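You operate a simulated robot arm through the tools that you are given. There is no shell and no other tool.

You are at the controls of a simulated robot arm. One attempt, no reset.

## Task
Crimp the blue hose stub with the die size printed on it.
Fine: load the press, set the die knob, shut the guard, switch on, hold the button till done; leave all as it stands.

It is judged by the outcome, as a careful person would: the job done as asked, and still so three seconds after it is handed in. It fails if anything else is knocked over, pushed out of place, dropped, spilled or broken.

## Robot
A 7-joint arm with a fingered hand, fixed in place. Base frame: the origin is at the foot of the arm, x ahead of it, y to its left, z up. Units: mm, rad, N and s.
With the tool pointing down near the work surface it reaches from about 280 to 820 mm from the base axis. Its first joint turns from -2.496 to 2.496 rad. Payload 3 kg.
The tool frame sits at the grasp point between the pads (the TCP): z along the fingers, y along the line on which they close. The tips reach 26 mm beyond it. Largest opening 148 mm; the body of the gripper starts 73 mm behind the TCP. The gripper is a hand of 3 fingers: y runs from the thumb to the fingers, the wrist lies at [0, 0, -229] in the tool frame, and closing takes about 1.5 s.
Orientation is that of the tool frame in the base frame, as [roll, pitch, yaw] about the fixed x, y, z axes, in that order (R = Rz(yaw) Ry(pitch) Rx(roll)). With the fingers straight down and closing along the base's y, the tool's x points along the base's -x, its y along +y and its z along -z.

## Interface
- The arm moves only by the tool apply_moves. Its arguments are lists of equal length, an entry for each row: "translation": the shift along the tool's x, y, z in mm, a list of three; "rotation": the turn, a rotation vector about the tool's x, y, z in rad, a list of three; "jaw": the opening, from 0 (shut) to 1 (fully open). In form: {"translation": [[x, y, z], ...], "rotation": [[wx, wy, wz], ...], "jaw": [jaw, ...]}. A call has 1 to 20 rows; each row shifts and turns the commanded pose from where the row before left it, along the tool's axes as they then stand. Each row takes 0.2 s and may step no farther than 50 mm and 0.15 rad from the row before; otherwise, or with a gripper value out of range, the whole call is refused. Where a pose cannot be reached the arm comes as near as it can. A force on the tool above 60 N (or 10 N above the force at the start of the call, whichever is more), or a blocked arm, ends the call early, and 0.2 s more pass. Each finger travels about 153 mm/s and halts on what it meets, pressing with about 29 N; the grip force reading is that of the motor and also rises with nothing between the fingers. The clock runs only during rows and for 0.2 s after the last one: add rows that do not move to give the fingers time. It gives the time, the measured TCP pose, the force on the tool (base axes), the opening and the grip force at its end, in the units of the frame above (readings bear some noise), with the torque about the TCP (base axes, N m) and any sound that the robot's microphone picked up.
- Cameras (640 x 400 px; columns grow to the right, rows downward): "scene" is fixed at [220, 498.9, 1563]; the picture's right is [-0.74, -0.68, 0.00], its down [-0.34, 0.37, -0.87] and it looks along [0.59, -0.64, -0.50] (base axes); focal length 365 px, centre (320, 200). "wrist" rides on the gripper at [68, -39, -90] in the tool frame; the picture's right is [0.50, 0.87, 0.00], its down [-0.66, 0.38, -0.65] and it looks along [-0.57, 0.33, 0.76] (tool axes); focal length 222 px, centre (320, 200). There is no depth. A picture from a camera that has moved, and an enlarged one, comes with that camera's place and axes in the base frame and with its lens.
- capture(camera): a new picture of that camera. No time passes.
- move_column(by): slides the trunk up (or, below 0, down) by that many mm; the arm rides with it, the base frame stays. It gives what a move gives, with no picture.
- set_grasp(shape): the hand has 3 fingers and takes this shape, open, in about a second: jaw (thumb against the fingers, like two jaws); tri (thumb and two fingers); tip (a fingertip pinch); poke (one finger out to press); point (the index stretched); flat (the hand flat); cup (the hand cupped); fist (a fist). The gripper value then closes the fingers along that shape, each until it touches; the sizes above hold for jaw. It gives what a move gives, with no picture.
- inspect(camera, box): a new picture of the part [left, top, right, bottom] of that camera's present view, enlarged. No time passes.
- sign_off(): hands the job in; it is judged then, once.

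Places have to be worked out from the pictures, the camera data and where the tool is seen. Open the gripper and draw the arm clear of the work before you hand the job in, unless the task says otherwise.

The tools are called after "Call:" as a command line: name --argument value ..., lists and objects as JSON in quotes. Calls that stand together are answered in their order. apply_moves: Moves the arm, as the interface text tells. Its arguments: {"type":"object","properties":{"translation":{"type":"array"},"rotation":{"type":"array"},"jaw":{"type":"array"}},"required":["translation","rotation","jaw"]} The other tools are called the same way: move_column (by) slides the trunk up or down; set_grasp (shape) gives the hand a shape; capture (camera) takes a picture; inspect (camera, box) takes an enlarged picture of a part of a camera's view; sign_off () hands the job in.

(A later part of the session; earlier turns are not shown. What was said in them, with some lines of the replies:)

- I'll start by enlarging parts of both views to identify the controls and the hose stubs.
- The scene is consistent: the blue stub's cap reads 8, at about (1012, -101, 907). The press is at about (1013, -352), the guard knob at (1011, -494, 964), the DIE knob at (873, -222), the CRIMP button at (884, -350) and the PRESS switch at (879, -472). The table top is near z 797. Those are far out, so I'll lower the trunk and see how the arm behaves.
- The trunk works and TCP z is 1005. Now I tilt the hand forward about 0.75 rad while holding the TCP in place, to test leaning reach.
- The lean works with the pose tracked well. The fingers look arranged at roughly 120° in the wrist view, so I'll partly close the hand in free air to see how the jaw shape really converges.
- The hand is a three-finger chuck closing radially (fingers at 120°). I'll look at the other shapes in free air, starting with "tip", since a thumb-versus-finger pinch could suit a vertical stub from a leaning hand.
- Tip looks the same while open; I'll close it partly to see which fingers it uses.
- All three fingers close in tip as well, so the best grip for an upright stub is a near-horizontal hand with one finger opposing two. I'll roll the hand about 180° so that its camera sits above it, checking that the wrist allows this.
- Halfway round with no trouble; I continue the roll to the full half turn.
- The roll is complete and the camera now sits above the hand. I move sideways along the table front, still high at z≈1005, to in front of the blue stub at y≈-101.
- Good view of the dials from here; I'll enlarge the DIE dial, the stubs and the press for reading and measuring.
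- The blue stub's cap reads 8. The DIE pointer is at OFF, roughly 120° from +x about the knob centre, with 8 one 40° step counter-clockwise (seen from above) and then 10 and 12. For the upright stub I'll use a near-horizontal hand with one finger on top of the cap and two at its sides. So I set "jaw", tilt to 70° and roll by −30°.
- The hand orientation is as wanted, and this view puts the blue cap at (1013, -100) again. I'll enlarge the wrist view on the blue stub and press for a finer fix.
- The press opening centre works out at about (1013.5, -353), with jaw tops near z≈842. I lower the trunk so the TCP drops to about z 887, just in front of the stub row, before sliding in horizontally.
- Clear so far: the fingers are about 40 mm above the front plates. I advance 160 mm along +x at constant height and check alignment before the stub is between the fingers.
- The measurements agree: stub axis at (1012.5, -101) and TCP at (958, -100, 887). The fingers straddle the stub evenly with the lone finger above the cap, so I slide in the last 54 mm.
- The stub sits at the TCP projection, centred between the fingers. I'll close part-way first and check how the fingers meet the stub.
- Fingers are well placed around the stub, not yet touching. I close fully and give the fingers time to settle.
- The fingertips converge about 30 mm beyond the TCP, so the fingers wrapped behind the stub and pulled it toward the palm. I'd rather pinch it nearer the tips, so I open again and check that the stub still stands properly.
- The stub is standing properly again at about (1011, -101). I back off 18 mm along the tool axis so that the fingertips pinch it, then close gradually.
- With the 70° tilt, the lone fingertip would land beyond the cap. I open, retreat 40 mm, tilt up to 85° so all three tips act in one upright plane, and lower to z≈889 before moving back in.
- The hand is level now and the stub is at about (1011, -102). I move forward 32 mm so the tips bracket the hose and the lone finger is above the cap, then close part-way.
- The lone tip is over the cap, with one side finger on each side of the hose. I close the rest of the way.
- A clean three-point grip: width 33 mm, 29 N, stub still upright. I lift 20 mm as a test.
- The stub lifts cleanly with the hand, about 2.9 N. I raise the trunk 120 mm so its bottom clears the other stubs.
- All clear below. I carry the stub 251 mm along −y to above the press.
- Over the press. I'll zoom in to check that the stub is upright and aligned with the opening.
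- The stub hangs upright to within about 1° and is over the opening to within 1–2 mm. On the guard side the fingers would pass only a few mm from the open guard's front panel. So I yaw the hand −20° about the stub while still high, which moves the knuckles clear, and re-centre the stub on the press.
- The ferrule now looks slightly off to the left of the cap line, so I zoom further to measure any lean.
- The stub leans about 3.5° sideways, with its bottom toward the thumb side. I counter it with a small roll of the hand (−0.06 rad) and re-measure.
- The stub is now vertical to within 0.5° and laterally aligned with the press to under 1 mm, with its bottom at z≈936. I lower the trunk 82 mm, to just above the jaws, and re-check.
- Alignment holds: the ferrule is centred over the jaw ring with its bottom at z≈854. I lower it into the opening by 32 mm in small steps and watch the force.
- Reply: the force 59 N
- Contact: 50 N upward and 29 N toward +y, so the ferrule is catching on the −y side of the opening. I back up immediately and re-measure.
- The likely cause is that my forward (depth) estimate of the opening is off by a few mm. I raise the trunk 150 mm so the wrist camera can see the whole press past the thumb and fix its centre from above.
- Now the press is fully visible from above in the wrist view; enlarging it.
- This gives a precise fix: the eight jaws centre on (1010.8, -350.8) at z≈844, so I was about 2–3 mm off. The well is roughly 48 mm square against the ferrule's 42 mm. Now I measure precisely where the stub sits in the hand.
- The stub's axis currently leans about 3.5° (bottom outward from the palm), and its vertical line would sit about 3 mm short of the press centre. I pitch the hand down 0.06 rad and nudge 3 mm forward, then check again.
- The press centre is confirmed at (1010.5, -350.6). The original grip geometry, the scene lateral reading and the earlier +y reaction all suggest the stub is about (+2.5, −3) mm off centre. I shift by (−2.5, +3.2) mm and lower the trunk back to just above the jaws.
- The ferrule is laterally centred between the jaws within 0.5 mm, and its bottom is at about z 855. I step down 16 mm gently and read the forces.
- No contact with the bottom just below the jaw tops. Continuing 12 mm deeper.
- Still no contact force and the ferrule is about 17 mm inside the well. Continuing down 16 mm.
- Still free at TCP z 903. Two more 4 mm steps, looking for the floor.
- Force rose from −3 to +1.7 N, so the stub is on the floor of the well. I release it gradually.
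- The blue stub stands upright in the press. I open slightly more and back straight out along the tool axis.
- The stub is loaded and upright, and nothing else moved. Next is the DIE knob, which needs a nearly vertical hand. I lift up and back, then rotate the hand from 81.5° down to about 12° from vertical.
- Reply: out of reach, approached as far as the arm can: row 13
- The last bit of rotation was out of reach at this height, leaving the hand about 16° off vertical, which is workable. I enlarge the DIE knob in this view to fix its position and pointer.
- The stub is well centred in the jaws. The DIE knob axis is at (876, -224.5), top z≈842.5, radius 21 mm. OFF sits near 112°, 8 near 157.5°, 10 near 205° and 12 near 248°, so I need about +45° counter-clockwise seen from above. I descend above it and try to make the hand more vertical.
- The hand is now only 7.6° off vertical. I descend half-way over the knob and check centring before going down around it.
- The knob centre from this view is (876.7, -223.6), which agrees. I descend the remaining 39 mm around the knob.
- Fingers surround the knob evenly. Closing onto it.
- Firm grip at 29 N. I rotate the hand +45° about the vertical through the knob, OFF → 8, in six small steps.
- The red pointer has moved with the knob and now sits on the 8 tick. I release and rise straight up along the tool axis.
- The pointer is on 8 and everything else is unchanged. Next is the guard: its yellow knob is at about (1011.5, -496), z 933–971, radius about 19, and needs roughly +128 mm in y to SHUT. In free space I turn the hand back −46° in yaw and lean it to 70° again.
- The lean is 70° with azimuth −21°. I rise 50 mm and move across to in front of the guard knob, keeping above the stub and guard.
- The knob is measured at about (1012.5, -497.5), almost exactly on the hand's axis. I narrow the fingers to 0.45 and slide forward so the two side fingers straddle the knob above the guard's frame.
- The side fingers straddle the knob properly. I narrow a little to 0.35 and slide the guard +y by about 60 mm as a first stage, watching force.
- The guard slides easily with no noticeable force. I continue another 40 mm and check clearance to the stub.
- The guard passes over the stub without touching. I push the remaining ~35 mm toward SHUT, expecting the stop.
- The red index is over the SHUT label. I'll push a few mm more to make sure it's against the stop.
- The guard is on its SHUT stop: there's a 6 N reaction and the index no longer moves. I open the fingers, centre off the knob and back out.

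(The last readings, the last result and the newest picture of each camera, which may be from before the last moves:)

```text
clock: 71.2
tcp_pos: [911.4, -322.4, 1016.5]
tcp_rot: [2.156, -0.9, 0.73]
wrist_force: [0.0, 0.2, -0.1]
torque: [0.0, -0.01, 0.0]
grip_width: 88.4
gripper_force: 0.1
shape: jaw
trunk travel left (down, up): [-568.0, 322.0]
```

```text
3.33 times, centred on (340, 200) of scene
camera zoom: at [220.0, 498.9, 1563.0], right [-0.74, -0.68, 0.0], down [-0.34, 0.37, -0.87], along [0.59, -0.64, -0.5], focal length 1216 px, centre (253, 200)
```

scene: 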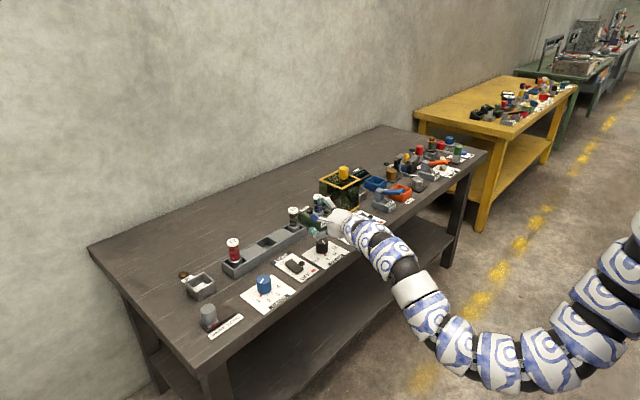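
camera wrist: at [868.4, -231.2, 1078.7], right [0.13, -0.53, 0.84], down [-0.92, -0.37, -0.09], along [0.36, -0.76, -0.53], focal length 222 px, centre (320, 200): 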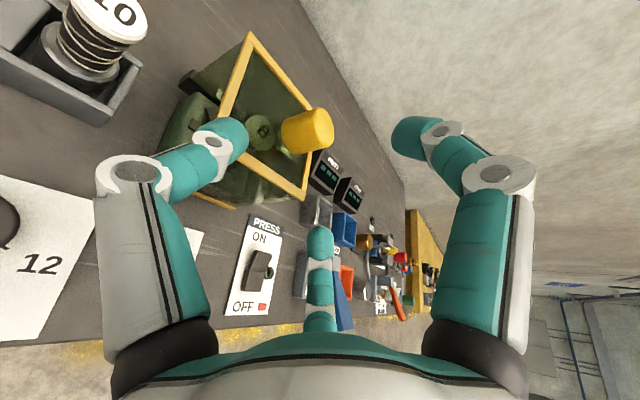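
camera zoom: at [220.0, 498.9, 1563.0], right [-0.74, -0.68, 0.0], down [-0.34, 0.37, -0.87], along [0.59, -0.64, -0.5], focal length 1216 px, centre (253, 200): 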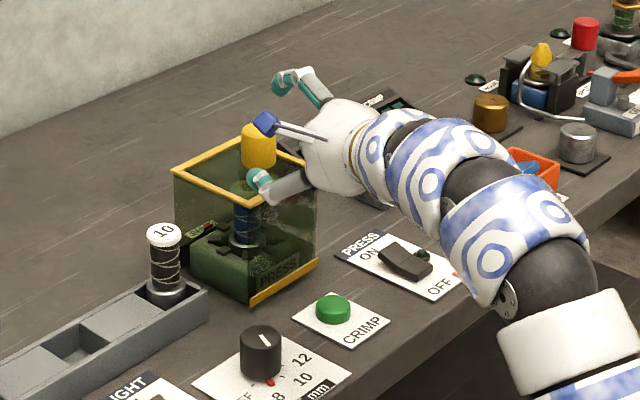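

Guard remains shut with the stub inside. I back off a bit more and look at the "poke" hand shape for pressing the switch and button.

Call:
apply_moves --translation '[[0, 0, -40], [0, 0, -20], [0, 0, 0]]' --rotation '[[0, 0, 0], [0, 0, 0], [0, 0, 0]]' --jaw '[0.6, 0.6, 0.6]'

Call:
set_grasp --shape "poke"

Call:
capture --camera "wrist"

Call:
inspect --camera "scene" --box '[300, 150, 400, 230]'

```text
clock: 72.0
tcp_pos: [859.6, -302.7, 1036.5]
tcp_rot: [2.154, -0.899, 0.729]
wrist_force: [-0.2, 0.9, -0.4]
torque: [-0.03, 0.0, 0.02]
grip_width: 88.2
gripper_force: 0.1
shape: jaw
trunk travel left (down, up): [-568.0, 322.0]
```

```text
clock: 72.9
tcp_pos: [858.9, -303.4, 1035.1]
tcp_rot: [2.155, -0.901, 0.731]
wrist_force: [0.0, 0.7, -0.3]
torque: [-0.02, 0.04, -0.04]
grip_width: 0.1
gripper_force: 0.1
shape: poke
trunk travel left (down, up): [-568.0, 322.0]
```

```text
taken
camera wrist: at [816.1, -212.2, 1099.7], right [0.13, -0.53, 0.84], down [-0.92, -0.37, -0.09], along [0.36, -0.76, -0.53], focal length 222 px, centre (320, 200)
```

wrist: 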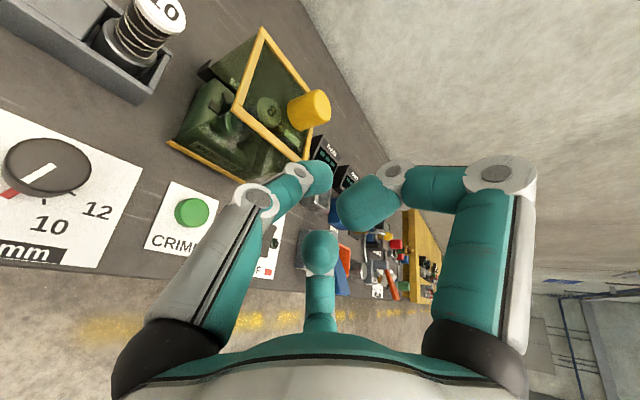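

```text
5.00 times, centred on (350, 190) of scene
camera zoom: at [220.0, 498.9, 1563.0], right [-0.74, -0.68, 0.0], down [-0.34, 0.37, -0.87], along [0.59, -0.64, -0.5], focal length 1824 px, centre (170, 250)
```

zoom: 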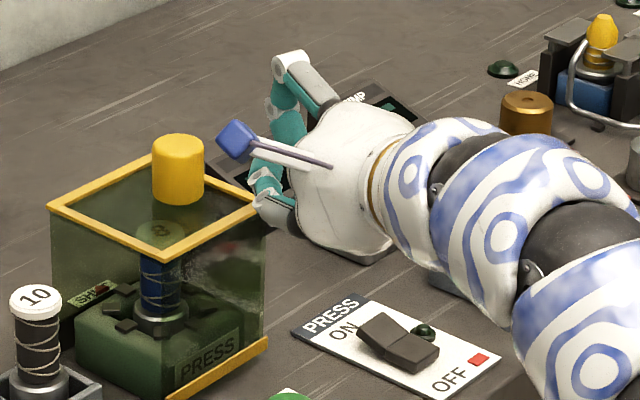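

In "poke" the thumb tip sticks out on the tool axis (about 30 mm beyond the TCP) with the others curled back. Now I measure the PRESS rocker switch.

Call:
inspect --camera "scene" --box '[345, 195, 405, 245]'

Call:
inspect --camera "wrist" --box '[130, 150, 320, 290]'

```text
8.00 times, centred on (375, 220) of scene
camera zoom: at [220.0, 498.9, 1563.0], right [-0.74, -0.68, 0.0], down [-0.34, 0.37, -0.87], along [0.59, -0.64, -0.5], focal length 2918 px, centre (-120, 40)
```

zoom: 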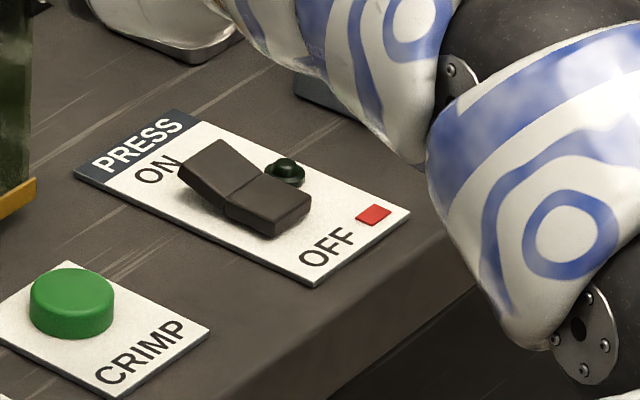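

```text
2.86 times, centred on (225, 220) of wrist
camera zoom: at [816.1, -212.2, 1099.7], right [0.13, -0.53, 0.84], down [-0.92, -0.37, -0.09], along [0.36, -0.76, -0.53], focal length 635 px, centre (591, 143)
```

zoom: 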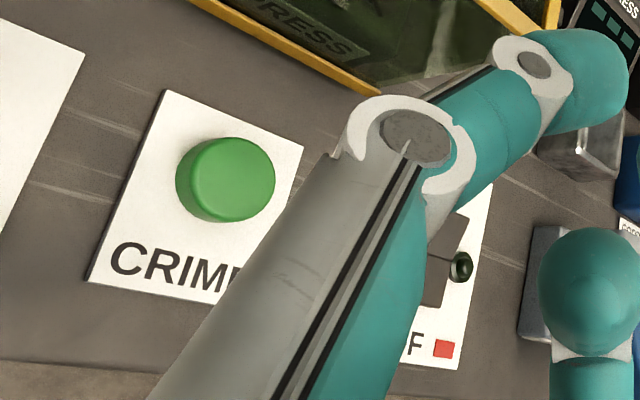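

The rocker's ON half (far end) is the raised one, so it must be pressed down. I move the hand lower toward it and steepen to 35° from vertical for a better look from above.

Call:
apply_moves --translation '[[-28.9, 17.5, 15], [-28.9, 17.5, 15], [-28.9, 17.5, 15], [-28.9, 17.5, 15], [0, 0, 0], [0, 0, 0], [0, 0, 0], [0, 0, 0], [0, 0, 0], [0, 0, 0]]' --rotation '[[0, 0, 0], [0, 0, 0], [0, 0, 0], [0, 0, 0], [0.0673, -0.102, 0], [0.0673, -0.102, 0], [0.0673, -0.102, 0], [0.0673, -0.102, 0], [0.0673, -0.102, 0], [0, 0, 0]]' --jaw '[0, 0, 0, 0, 0, 0, 0, 0, 0, 0]'

Call:
capture --camera "wrist"

Call:
inspect --camera "scene" --box '[310, 160, 430, 260]'

```text
clock: 75.1
tcp_pos: [850.5, -429.3, 962.0]
tcp_rot: [2.775, -0.498, 0.314]
wrist_force: [0.2, 0.1, -0.5]
torque: [0.02, 0.01, 0.0]
grip_width: 0.0
gripper_force: 28.6
shape: jaw
trunk travel left (down, up): [-568.0, 322.0]
```

```text
taken
camera wrist: at [852.8, -355.8, 1056.1], right [0.53, -0.68, 0.51], down [-0.85, -0.4, 0.34], along [-0.03, -0.62, -0.79], focal length 222 px, centre (320, 200)
```

wrist: 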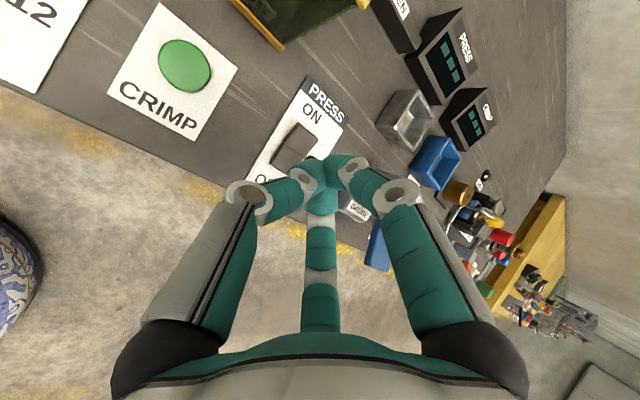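

```text
4.00 times, centred on (370, 210) of scene
camera zoom: at [220.0, 498.9, 1563.0], right [-0.74, -0.68, 0.0], down [-0.34, 0.37, -0.87], along [0.59, -0.64, -0.5], focal length 1459 px, centre (120, 160)
```

zoom: 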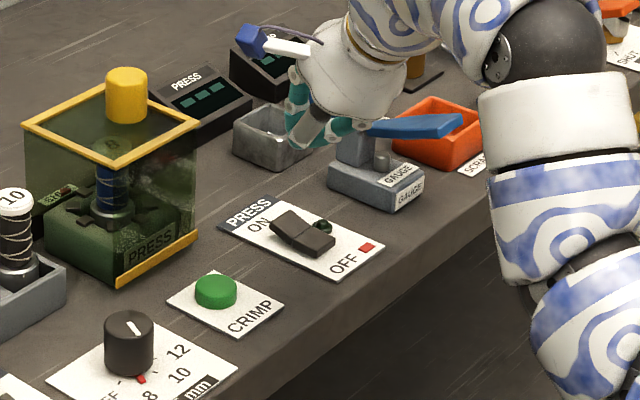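

The hand reports shape "jaw" and closed, so sending 0 undid the poke. I set poke again and test which gripper value keeps it.

Call:
set_grasp --shape "poke"

Call:
apply_moves --translation '[[0, 0, 0], [0, 0, 0]]' --rotation '[[0, 0, 0], [0, 0, 0]]' --jaw '[1, 1]'

Call:
capture --camera "wrist"

```text
clock: 76.0
tcp_pos: [848.9, -429.1, 962.5]
tcp_rot: [2.773, -0.502, 0.316]
wrist_force: [0.0, 0.0, -0.2]
torque: [-0.01, 0.02, -0.01]
grip_width: 0.0
gripper_force: 0.1
shape: poke
trunk travel left (down, up): [-568.0, 322.0]
```

```text
clock: 76.6
tcp_pos: [850.4, -429.1, 962.1]
tcp_rot: [2.773, -0.498, 0.317]
wrist_force: [-0.4, 0.2, -0.2]
torque: [0.03, 0.0, -0.03]
grip_width: 0.0
gripper_force: 0.1
shape: poke
trunk travel left (down, up): [-568.0, 322.0]
```

```text
taken
camera wrist: at [852.7, -355.7, 1056.0], right [0.53, -0.68, 0.51], down [-0.85, -0.4, 0.34], along [-0.03, -0.62, -0.79], focal length 222 px, centre (320, 200)
```

wrist: 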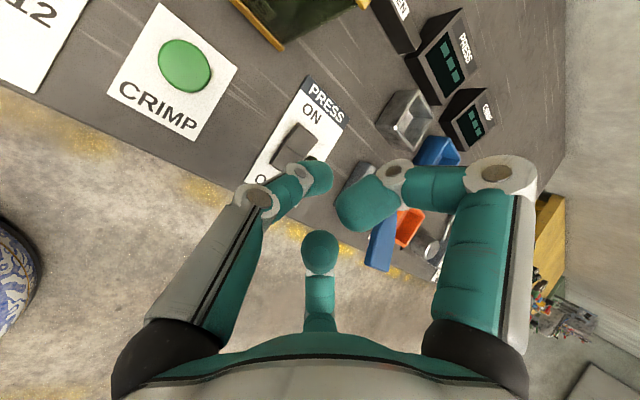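

Sending 1 keeps poke. I enlarge the switch and button in this view to locate them accurately.

Call:
inspect --camera "wrist" --box '[235, 65, 355, 195]'

Call:
inspect --camera "wrist" --box '[100, 0, 250, 150]'

Call:
inspect --camera "scene" --box '[345, 200, 405, 240]'

```text
3.08 times, centred on (295, 130) of wrist
camera zoom: at [852.7, -355.7, 1056.0], right [0.53, -0.68, 0.51], down [-0.85, -0.4, 0.34], along [-0.03, -0.62, -0.79], focal length 684 px, centre (397, 415)
```

zoom: 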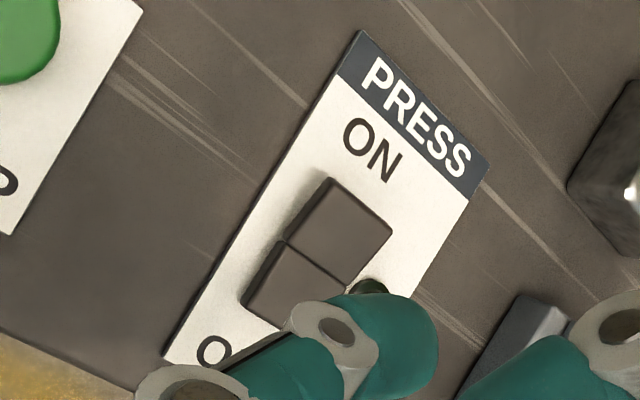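

```text
2.67 times, centred on (175, 75) of wrist
camera zoom: at [852.7, -355.7, 1056.0], right [0.53, -0.68, 0.51], down [-0.85, -0.4, 0.34], along [-0.03, -0.62, -0.79], focal length 592 px, centre (707, 533)
```

zoom: 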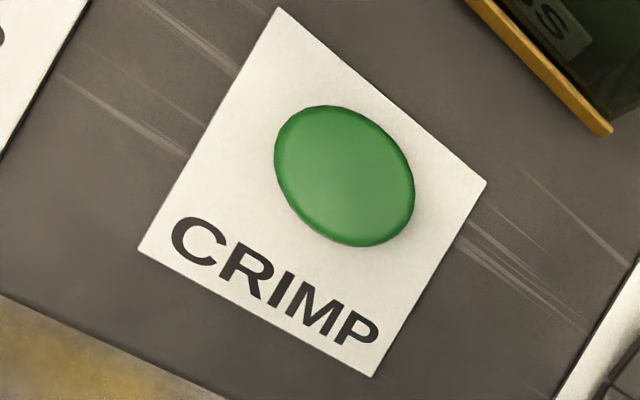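

```text
10.00 times, centred on (375, 220) of scene
camera zoom: at [220.0, 498.9, 1563.0], right [-0.74, -0.68, 0.0], down [-0.34, 0.37, -0.87], along [0.59, -0.64, -0.5], focal length 3648 px, centre (-230, 0)
```

zoom: 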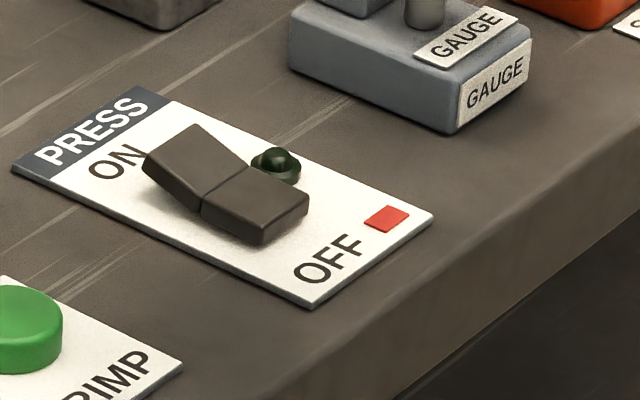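

The rocker runs from the OFF end (852) over the hinge (879) to the raised ON end (905.6, z≈818), at y≈-474. The CRIMP button is at (883, -349), top z≈812. I move the poking thumb above the ON end.

Call:
apply_moves --translation '[[-8.9, 4.8, 36.1], [-8.9, 4.8, 36.1], [-8.9, 4.8, 36.1], [0, 0, 0]]' --rotation '[[0, 0, 0], [0, 0, 0], [0, 0, 0], [0, 0, 0]]' --jaw '[1, 1, 1, 1]'

Call:
capture --camera "wrist"

Call:
inspect --camera "scene" --box '[330, 180, 410, 250]'

```text
clock: 77.6
tcp_pos: [888.2, -472.1, 863.5]
tcp_rot: [2.774, -0.5, 0.317]
wrist_force: [-0.1, -0.2, 0.4]
torque: [0.03, 0.02, 0.03]
grip_width: 0.0
gripper_force: 0.0
shape: poke
trunk travel left (down, up): [-568.0, 322.0]
```

```text
taken
camera wrist: at [890.5, -398.3, 958.7], right [0.53, -0.68, 0.51], down [-0.85, -0.4, 0.34], along [-0.03, -0.62, -0.79], focal length 222 px, centre (320, 200)
```

wrist: 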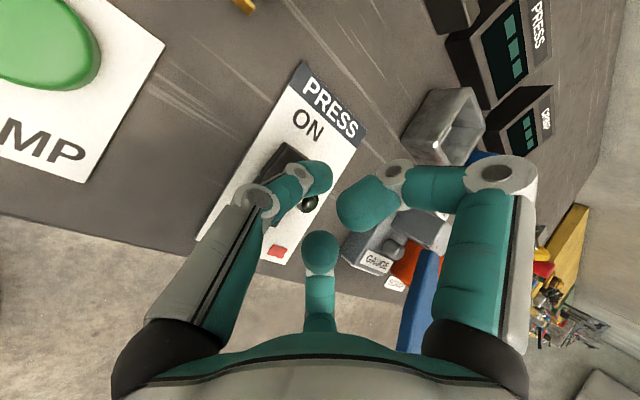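

```text
5.71 times, centred on (370, 215) of scene
camera zoom: at [220.0, 498.9, 1563.0], right [-0.74, -0.68, 0.0], down [-0.34, 0.37, -0.87], along [0.59, -0.64, -0.5], focal length 2084 px, centre (34, 114)
```

zoom: 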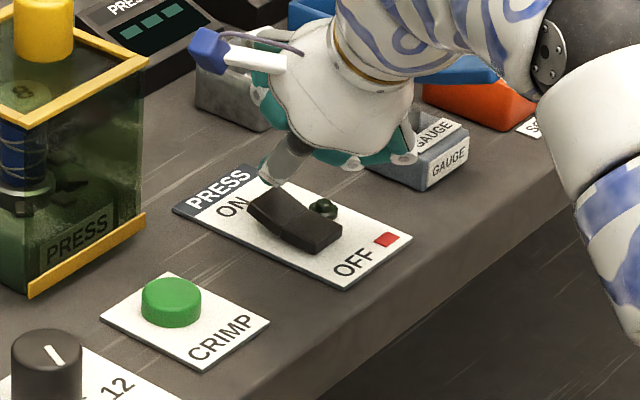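

The thumb's tip bar is directly over the ON end (its projected position agrees with the view). I press straight down in small steps.

Call:
apply_moves --translation '[[-3.82, -2.53, 6.56], [-3.82, -2.53, 6.56], [-1.91, -1.27, 3.28], [-1.91, -1.27, 3.28], [-1.91, -1.27, 3.28]]' --rotation '[[0, 0, 0], [0, 0, 0], [0, 0, 0], [0, 0, 0], [0, 0, 0]]' --jaw '[1, 1, 1, 1, 1]'

Call:
inspect --camera "scene" --box '[345, 200, 405, 240]'

```text
clock: 78.8
tcp_pos: [888.8, -470.3, 840.4]
tcp_rot: [2.77, -0.504, 0.317]
wrist_force: [0.1, 2.8, 15.0]
torque: [-0.06, -0.19, 0.05]
grip_width: 0.1
gripper_force: 0.1
shape: poke
trunk travel left (down, up): [-568.0, 322.0]
```

```text
10.00 times, centred on (375, 220) of scene
camera zoom: at [220.0, 498.9, 1563.0], right [-0.74, -0.68, 0.0], down [-0.34, 0.37, -0.87], along [0.59, -0.64, -0.5], focal length 3648 px, centre (-230, 0)
```

zoom: 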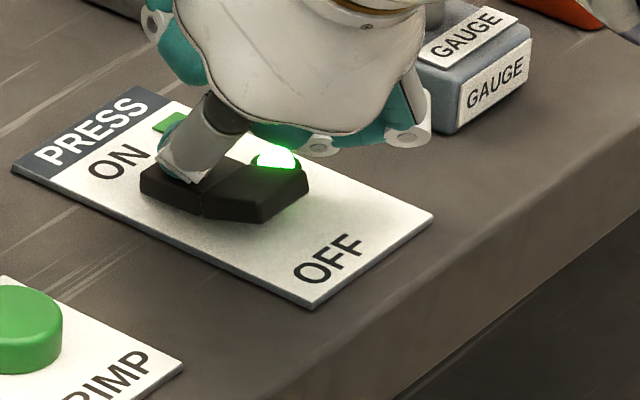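

The switch flipped: its lamp is lit green and the indicator moved to ON. I lift straight up.

Call:
apply_moves --translation '[[11.94, 7.91, -20.49], [16.7, 11.1, -28.7], [16.7, 11.1, -28.7], [0, 0, 0]]' --rotation '[[0, 0, 0], [0, 0, 0], [0, 0, 0], [0, 0, 0]]' --jaw '[1, 1, 1, 1]'

Call:
inspect --camera "scene" --box '[300, 160, 420, 260]'

Call:
capture --camera "wrist"

```text
clock: 79.8
tcp_pos: [888.4, -474.0, 929.2]
tcp_rot: [2.774, -0.498, 0.315]
wrist_force: [0.1, 1.3, -0.6]
torque: [0.02, 0.05, -0.02]
grip_width: 0.0
gripper_force: 0.2
shape: poke
trunk travel left (down, up): [-568.0, 322.0]
```

```text
4.00 times, centred on (360, 210) of scene
camera zoom: at [220.0, 498.9, 1563.0], right [-0.74, -0.68, 0.0], down [-0.34, 0.37, -0.87], along [0.59, -0.64, -0.5], focal length 1459 px, centre (160, 160)
```

zoom: 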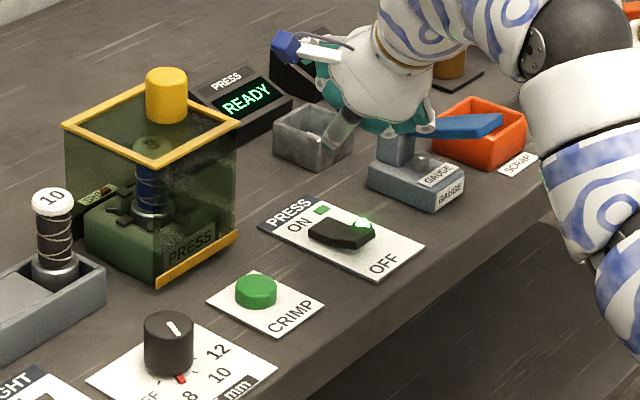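

```text
taken
camera wrist: at [890.4, -398.6, 1023.8], right [0.53, -0.68, 0.51], down [-0.85, -0.4, 0.34], along [-0.03, -0.62, -0.79], focal length 222 px, centre (320, 200)
```

wrist: 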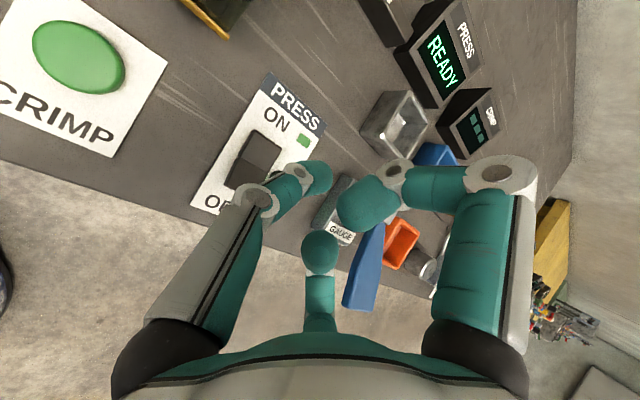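

The PRESS display reads READY. I move the thumb over the CRIMP button at (883, -349).

Call:
apply_moves --translation '[[-1.78, -35.05, 3.45], [-1.78, -35.05, 3.45], [-1.78, -35.05, 3.45], [-1.78, -35.05, 3.45], [0, 0, 0]]' --rotation '[[0, 0, 0], [0, 0, 0], [0, 0, 0], [0, 0, 0], [0, 0, 0]]' --jaw '[1, 1, 1, 1, 1]'

Call:
capture --camera "wrist"

Call:
inspect --camera "scene" --box '[300, 170, 400, 260]'

```text
clock: 81.0
tcp_pos: [870.6, -344.0, 870.9]
tcp_rot: [2.773, -0.5, 0.316]
wrist_force: [-0.4, -0.9, 0.1]
torque: [0.01, 0.02, -0.04]
grip_width: 0.0
gripper_force: 0.1
shape: poke
trunk travel left (down, up): [-568.0, 322.0]
```

```text
taken
camera wrist: at [872.9, -270.4, 965.2], right [0.53, -0.68, 0.51], down [-0.85, -0.4, 0.34], along [-0.03, -0.62, -0.79], focal length 222 px, centre (320, 200)
```

wrist: 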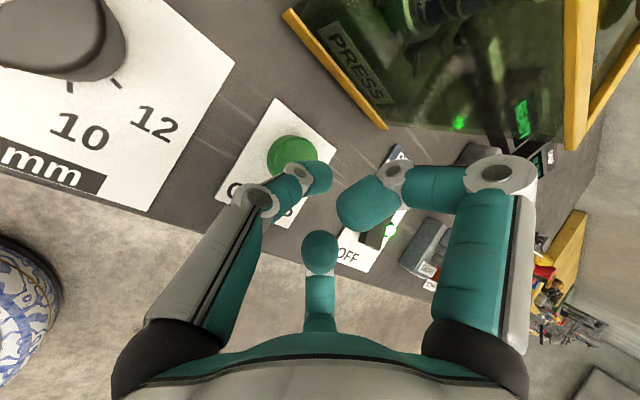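

```text
4.44 times, centred on (350, 215) of scene
camera zoom: at [220.0, 498.9, 1563.0], right [-0.74, -0.68, 0.0], down [-0.34, 0.37, -0.87], along [0.59, -0.64, -0.5], focal length 1621 px, centre (187, 133)
```

zoom: 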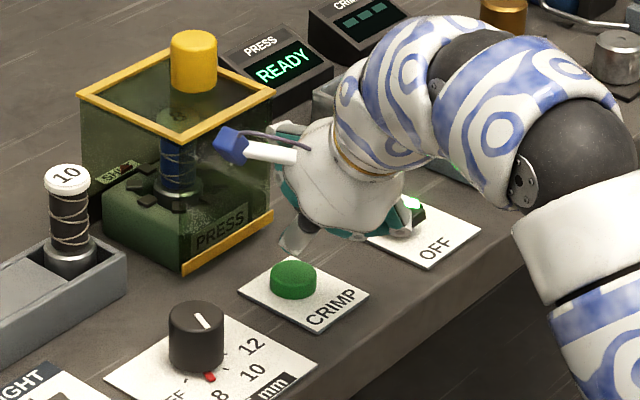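

The thumb bar is above the button within about 3 mm. I descend and press until contact force shows, then hold.

Call:
apply_moves --translation '[[-5.75, -2.33, 10.4], [-5.75, -2.33, 10.4], [-1.91, -1.27, 3.28], [-1.91, -1.27, 3.28], [-1.91, -1.27, 3.28]]' --rotation '[[0, 0, 0], [0, 0, 0], [0, 0, 0], [0, 0, 0], [0, 0, 0]]' --jaw '[1, 1, 1, 1, 1]'

Call:
inspect --camera "scene" --box '[300, 170, 400, 260]'

```text
clock: 82.2
tcp_pos: [872.1, -347.0, 837.4]
tcp_rot: [2.774, -0.498, 0.317]
wrist_force: [0.1, 0.7, 2.8]
torque: [0.01, -0.04, 0.0]
grip_width: 0.0
gripper_force: 0.1
shape: poke
trunk travel left (down, up): [-568.0, 322.0]
heard: click
```

```text
4.44 times, centred on (350, 215) of scene
camera zoom: at [220.0, 498.9, 1563.0], right [-0.74, -0.68, 0.0], down [-0.34, 0.37, -0.87], along [0.59, -0.64, -0.5], focal length 1621 px, centre (187, 133)
```

zoom: 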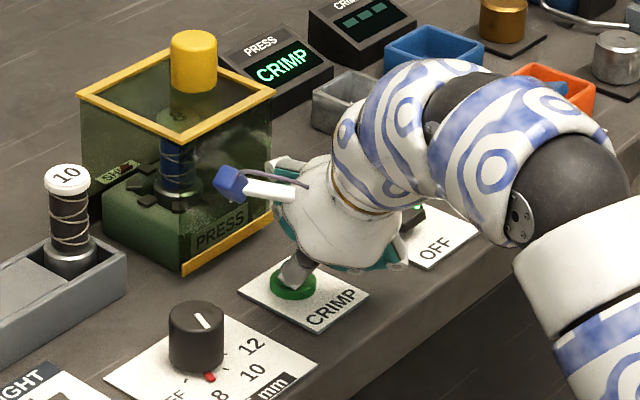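

The button clicked and the display shows CRIMP. I press 1.5 mm firmer and hold.

Call:
apply_moves --translation '[[-0.72, -0.47, 1.23], [0, 0, 0], [0, 0, 0], [0, 0, 0], [0, 0, 0]]' --rotation '[[0, 0, 0], [0, 0, 0], [0, 0, 0], [0, 0, 0], [0, 0, 0]]' --jaw '[1, 1, 1, 1, 1]'

Call:
inspect --camera "scene" --box '[300, 170, 400, 260]'

```text
clock: 83.4
tcp_pos: [872.0, -347.3, 835.6]
tcp_rot: [2.772, -0.499, 0.315]
wrist_force: [1.3, 0.6, 4.4]
torque: [-0.02, -0.02, 0.01]
grip_width: 0.1
gripper_force: 0.0
shape: poke
trunk travel left (down, up): [-568.0, 322.0]
```

```text
4.44 times, centred on (350, 215) of scene
camera zoom: at [220.0, 498.9, 1563.0], right [-0.74, -0.68, 0.0], down [-0.34, 0.37, -0.87], along [0.59, -0.64, -0.5], focal length 1621 px, centre (187, 133)
```

zoom: 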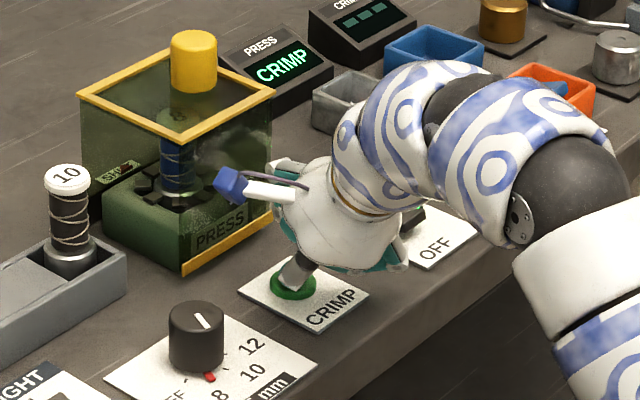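

Still CRIMP and the jaws are visibly closing on the ferrule. I keep holding without moving.

Call:
apply_moves --translation '[[0, 0, 0], [0, 0, 0], [0, 0, 0], [0, 0, 0], [0, 0, 0]]' --rotation '[[0, 0, 0], [0, 0, 0], [0, 0, 0], [0, 0, 0], [0, 0, 0]]' --jaw '[1, 1, 1, 1, 1]'

Call:
inspect --camera "scene" --box '[300, 170, 400, 260]'

```text
clock: 84.6
tcp_pos: [871.5, -348.0, 836.8]
tcp_rot: [2.772, -0.499, 0.316]
wrist_force: [0.3, 1.4, 3.4]
torque: [-0.01, -0.04, 0.02]
grip_width: 0.0
gripper_force: 0.0
shape: poke
trunk travel left (down, up): [-568.0, 322.0]
```

```text
4.44 times, centred on (350, 215) of scene
camera zoom: at [220.0, 498.9, 1563.0], right [-0.74, -0.68, 0.0], down [-0.34, 0.37, -0.87], along [0.59, -0.64, -0.5], focal length 1621 px, centre (187, 133)
```

zoom: 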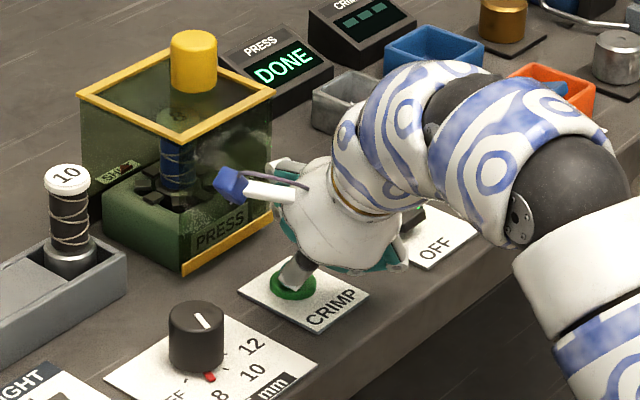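

The display reads DONE. I release the button by lifting straight up, leaving everything as it stands.

Call:
apply_moves --translation '[[9.55, 6.33, -16.4], [14.3, 9.5, -24.6], [16.7, 11.1, -28.7], [0, 0, 0]]' --rotation '[[0, 0, 0], [0, 0, 0], [0, 0, 0], [0, 0, 0]]' --jaw '[1, 1, 1, 1]'

Call:
inspect --camera "scene" --box '[290, 160, 410, 270]'

```text
clock: 85.6
tcp_pos: [871.5, -348.1, 918.6]
tcp_rot: [2.773, -0.498, 0.316]
wrist_force: [-0.4, 0.1, 0.0]
torque: [-0.01, -0.01, 0.01]
grip_width: 0.0
gripper_force: 0.0
shape: poke
trunk travel left (down, up): [-568.0, 322.0]
```

```text
3.64 times, centred on (350, 215) of scene
camera zoom: at [220.0, 498.9, 1563.0], right [-0.74, -0.68, 0.0], down [-0.34, 0.37, -0.87], along [0.59, -0.64, -0.5], focal length 1326 px, centre (211, 146)
```

zoom: 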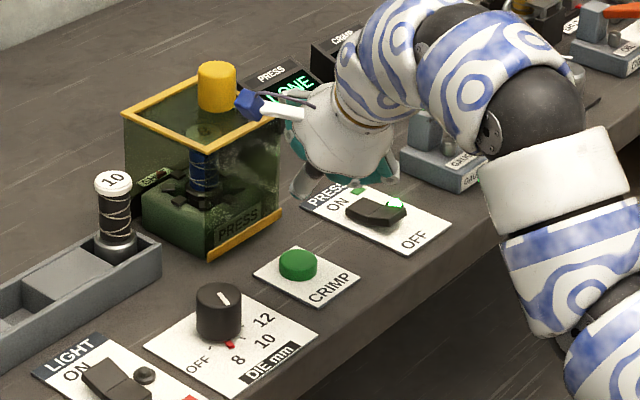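

The button sprang back and the switch is still on. I draw the arm back and up, clear of the work.

Call:
apply_moves --translation '[[-24.1, 0, -32.4], [-24.1, 0, -32.4], [-24.1, 0, -32.4], [-24.1, 0, -32.4], [0, 0, 0]]' --rotation '[[0, 0, 0], [0, 0, 0], [0, 0, 0], [0, 0, 0], [0, 0, 0]]' --jaw '[1, 1, 1, 1, 1]'

Call:
capture --camera "scene"

Call:
capture --camera "wrist"

```text
clock: 86.8
tcp_pos: [721.5, -349.6, 980.5]
tcp_rot: [2.774, -0.499, 0.315]
wrist_force: [-0.3, 1.1, -0.4]
torque: [0.03, 0.01, -0.04]
grip_width: 0.0
gripper_force: 0.1
shape: poke
trunk travel left (down, up): [-568.0, 322.0]
```

```text
taken
```

scene: 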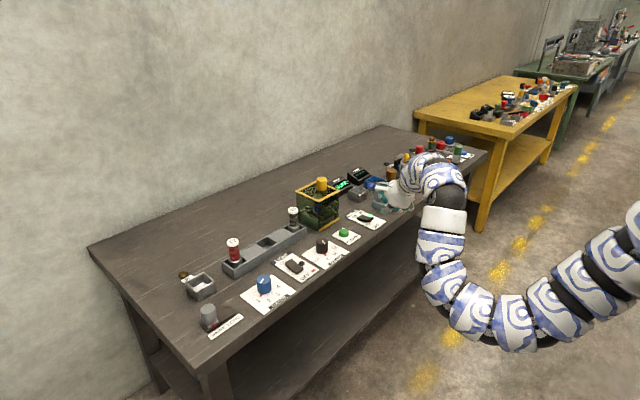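

```text
taken
camera wrist: at [725.2, -276.4, 1073.8], right [0.53, -0.68, 0.51], down [-0.85, -0.4, 0.34], along [-0.03, -0.62, -0.79], focal length 222 px, centre (320, 200)
```

wrist: 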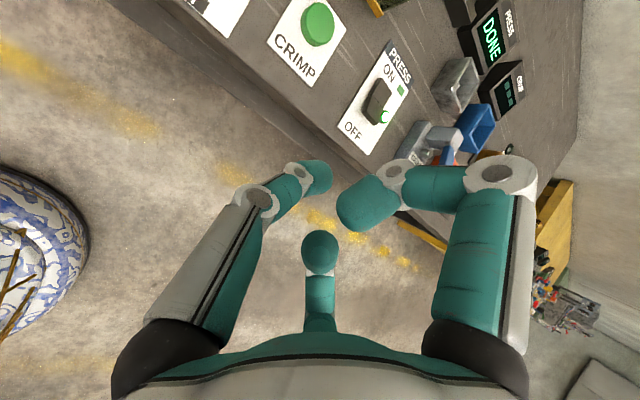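

Clear of the table. I raise the trunk a little, open the hand, and do a final check of the whole bench.

Call:
move_column --by 100

Call:
set_grasp --shape "jaw"

Call:
inspect --camera "scene" --box '[170, 170, 330, 340]'

Call:
inspect --camera "scene" --box '[290, 150, 410, 260]'

Call:
inspect --camera "scene" --box '[370, 120, 490, 220]'

```text
clock: 88.1
tcp_pos: [722.3, -350.6, 1079.3]
tcp_rot: [2.773, -0.5, 0.317]
wrist_force: [0.3, 0.0, 0.0]
torque: [0.01, 0.0, -0.02]
grip_width: 0.1
gripper_force: 0.1
shape: poke
trunk travel left (down, up): [-668.0, 222.0]
```

```text
clock: 89.0
tcp_pos: [722.4, -350.6, 1081.0]
tcp_rot: [2.773, -0.498, 0.315]
wrist_force: [-0.2, 0.1, 0.0]
torque: [0.01, -0.01, 0.01]
grip_width: 147.9
gripper_force: 0.0
shape: jaw
trunk travel left (down, up): [-668.0, 222.0]
```

```text
2.35 times, centred on (250, 255) of scene
camera zoom: at [220.0, 498.9, 1563.0], right [-0.74, -0.68, 0.0], down [-0.34, 0.37, -0.87], along [0.59, -0.64, -0.5], focal length 858 px, centre (485, 71)
```

zoom: 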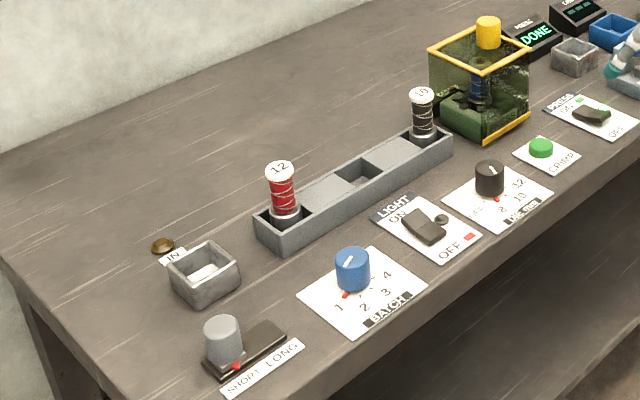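

```text
3.64 times, centred on (350, 205) of scene
camera zoom: at [220.0, 498.9, 1563.0], right [-0.74, -0.68, 0.0], down [-0.34, 0.37, -0.87], along [0.59, -0.64, -0.5], focal length 1326 px, centre (211, 182)
```

zoom: 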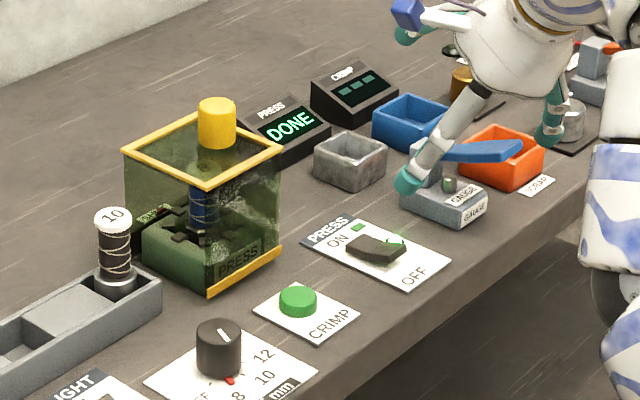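

```text
4.00 times, centred on (430, 170) of scene
camera zoom: at [220.0, 498.9, 1563.0], right [-0.74, -0.68, 0.0], down [-0.34, 0.37, -0.87], along [0.59, -0.64, -0.5], focal length 1459 px, centre (-120, 320)
```

zoom: 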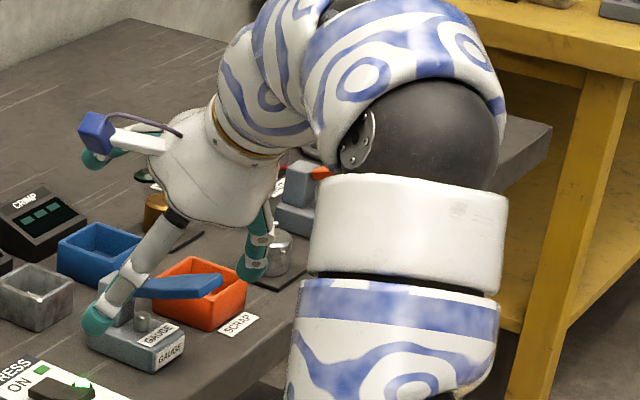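

Everything is in place: the blue stub is crimped in the press, die on 8, guard shut, switch on, display DONE, and all other items are undisturbed. The hand is open and clear of the bench, so I hand the job in.

Call:
sign_off

```text
The job is handed in.
```

The blue hose stub is crimped with the 8 mm die, the size printed on its cap, and the press display read DONE when I handed the job in.

- **Press:** the stub is still in the press. The die knob is on 8, the guard is shut, the switch is on, and the button is released.
- **Stub contact:** my first attempt to lower the stub caught on the press at about 50 N. I lifted it straight off, re-measured, and it then went in freely. The press and stub looked undamaged.
- **Bench and arm:** in the final views nothing else on the bench had moved. The arm partly hid the far right end in the last picture. The hand is open and clear of the bench.
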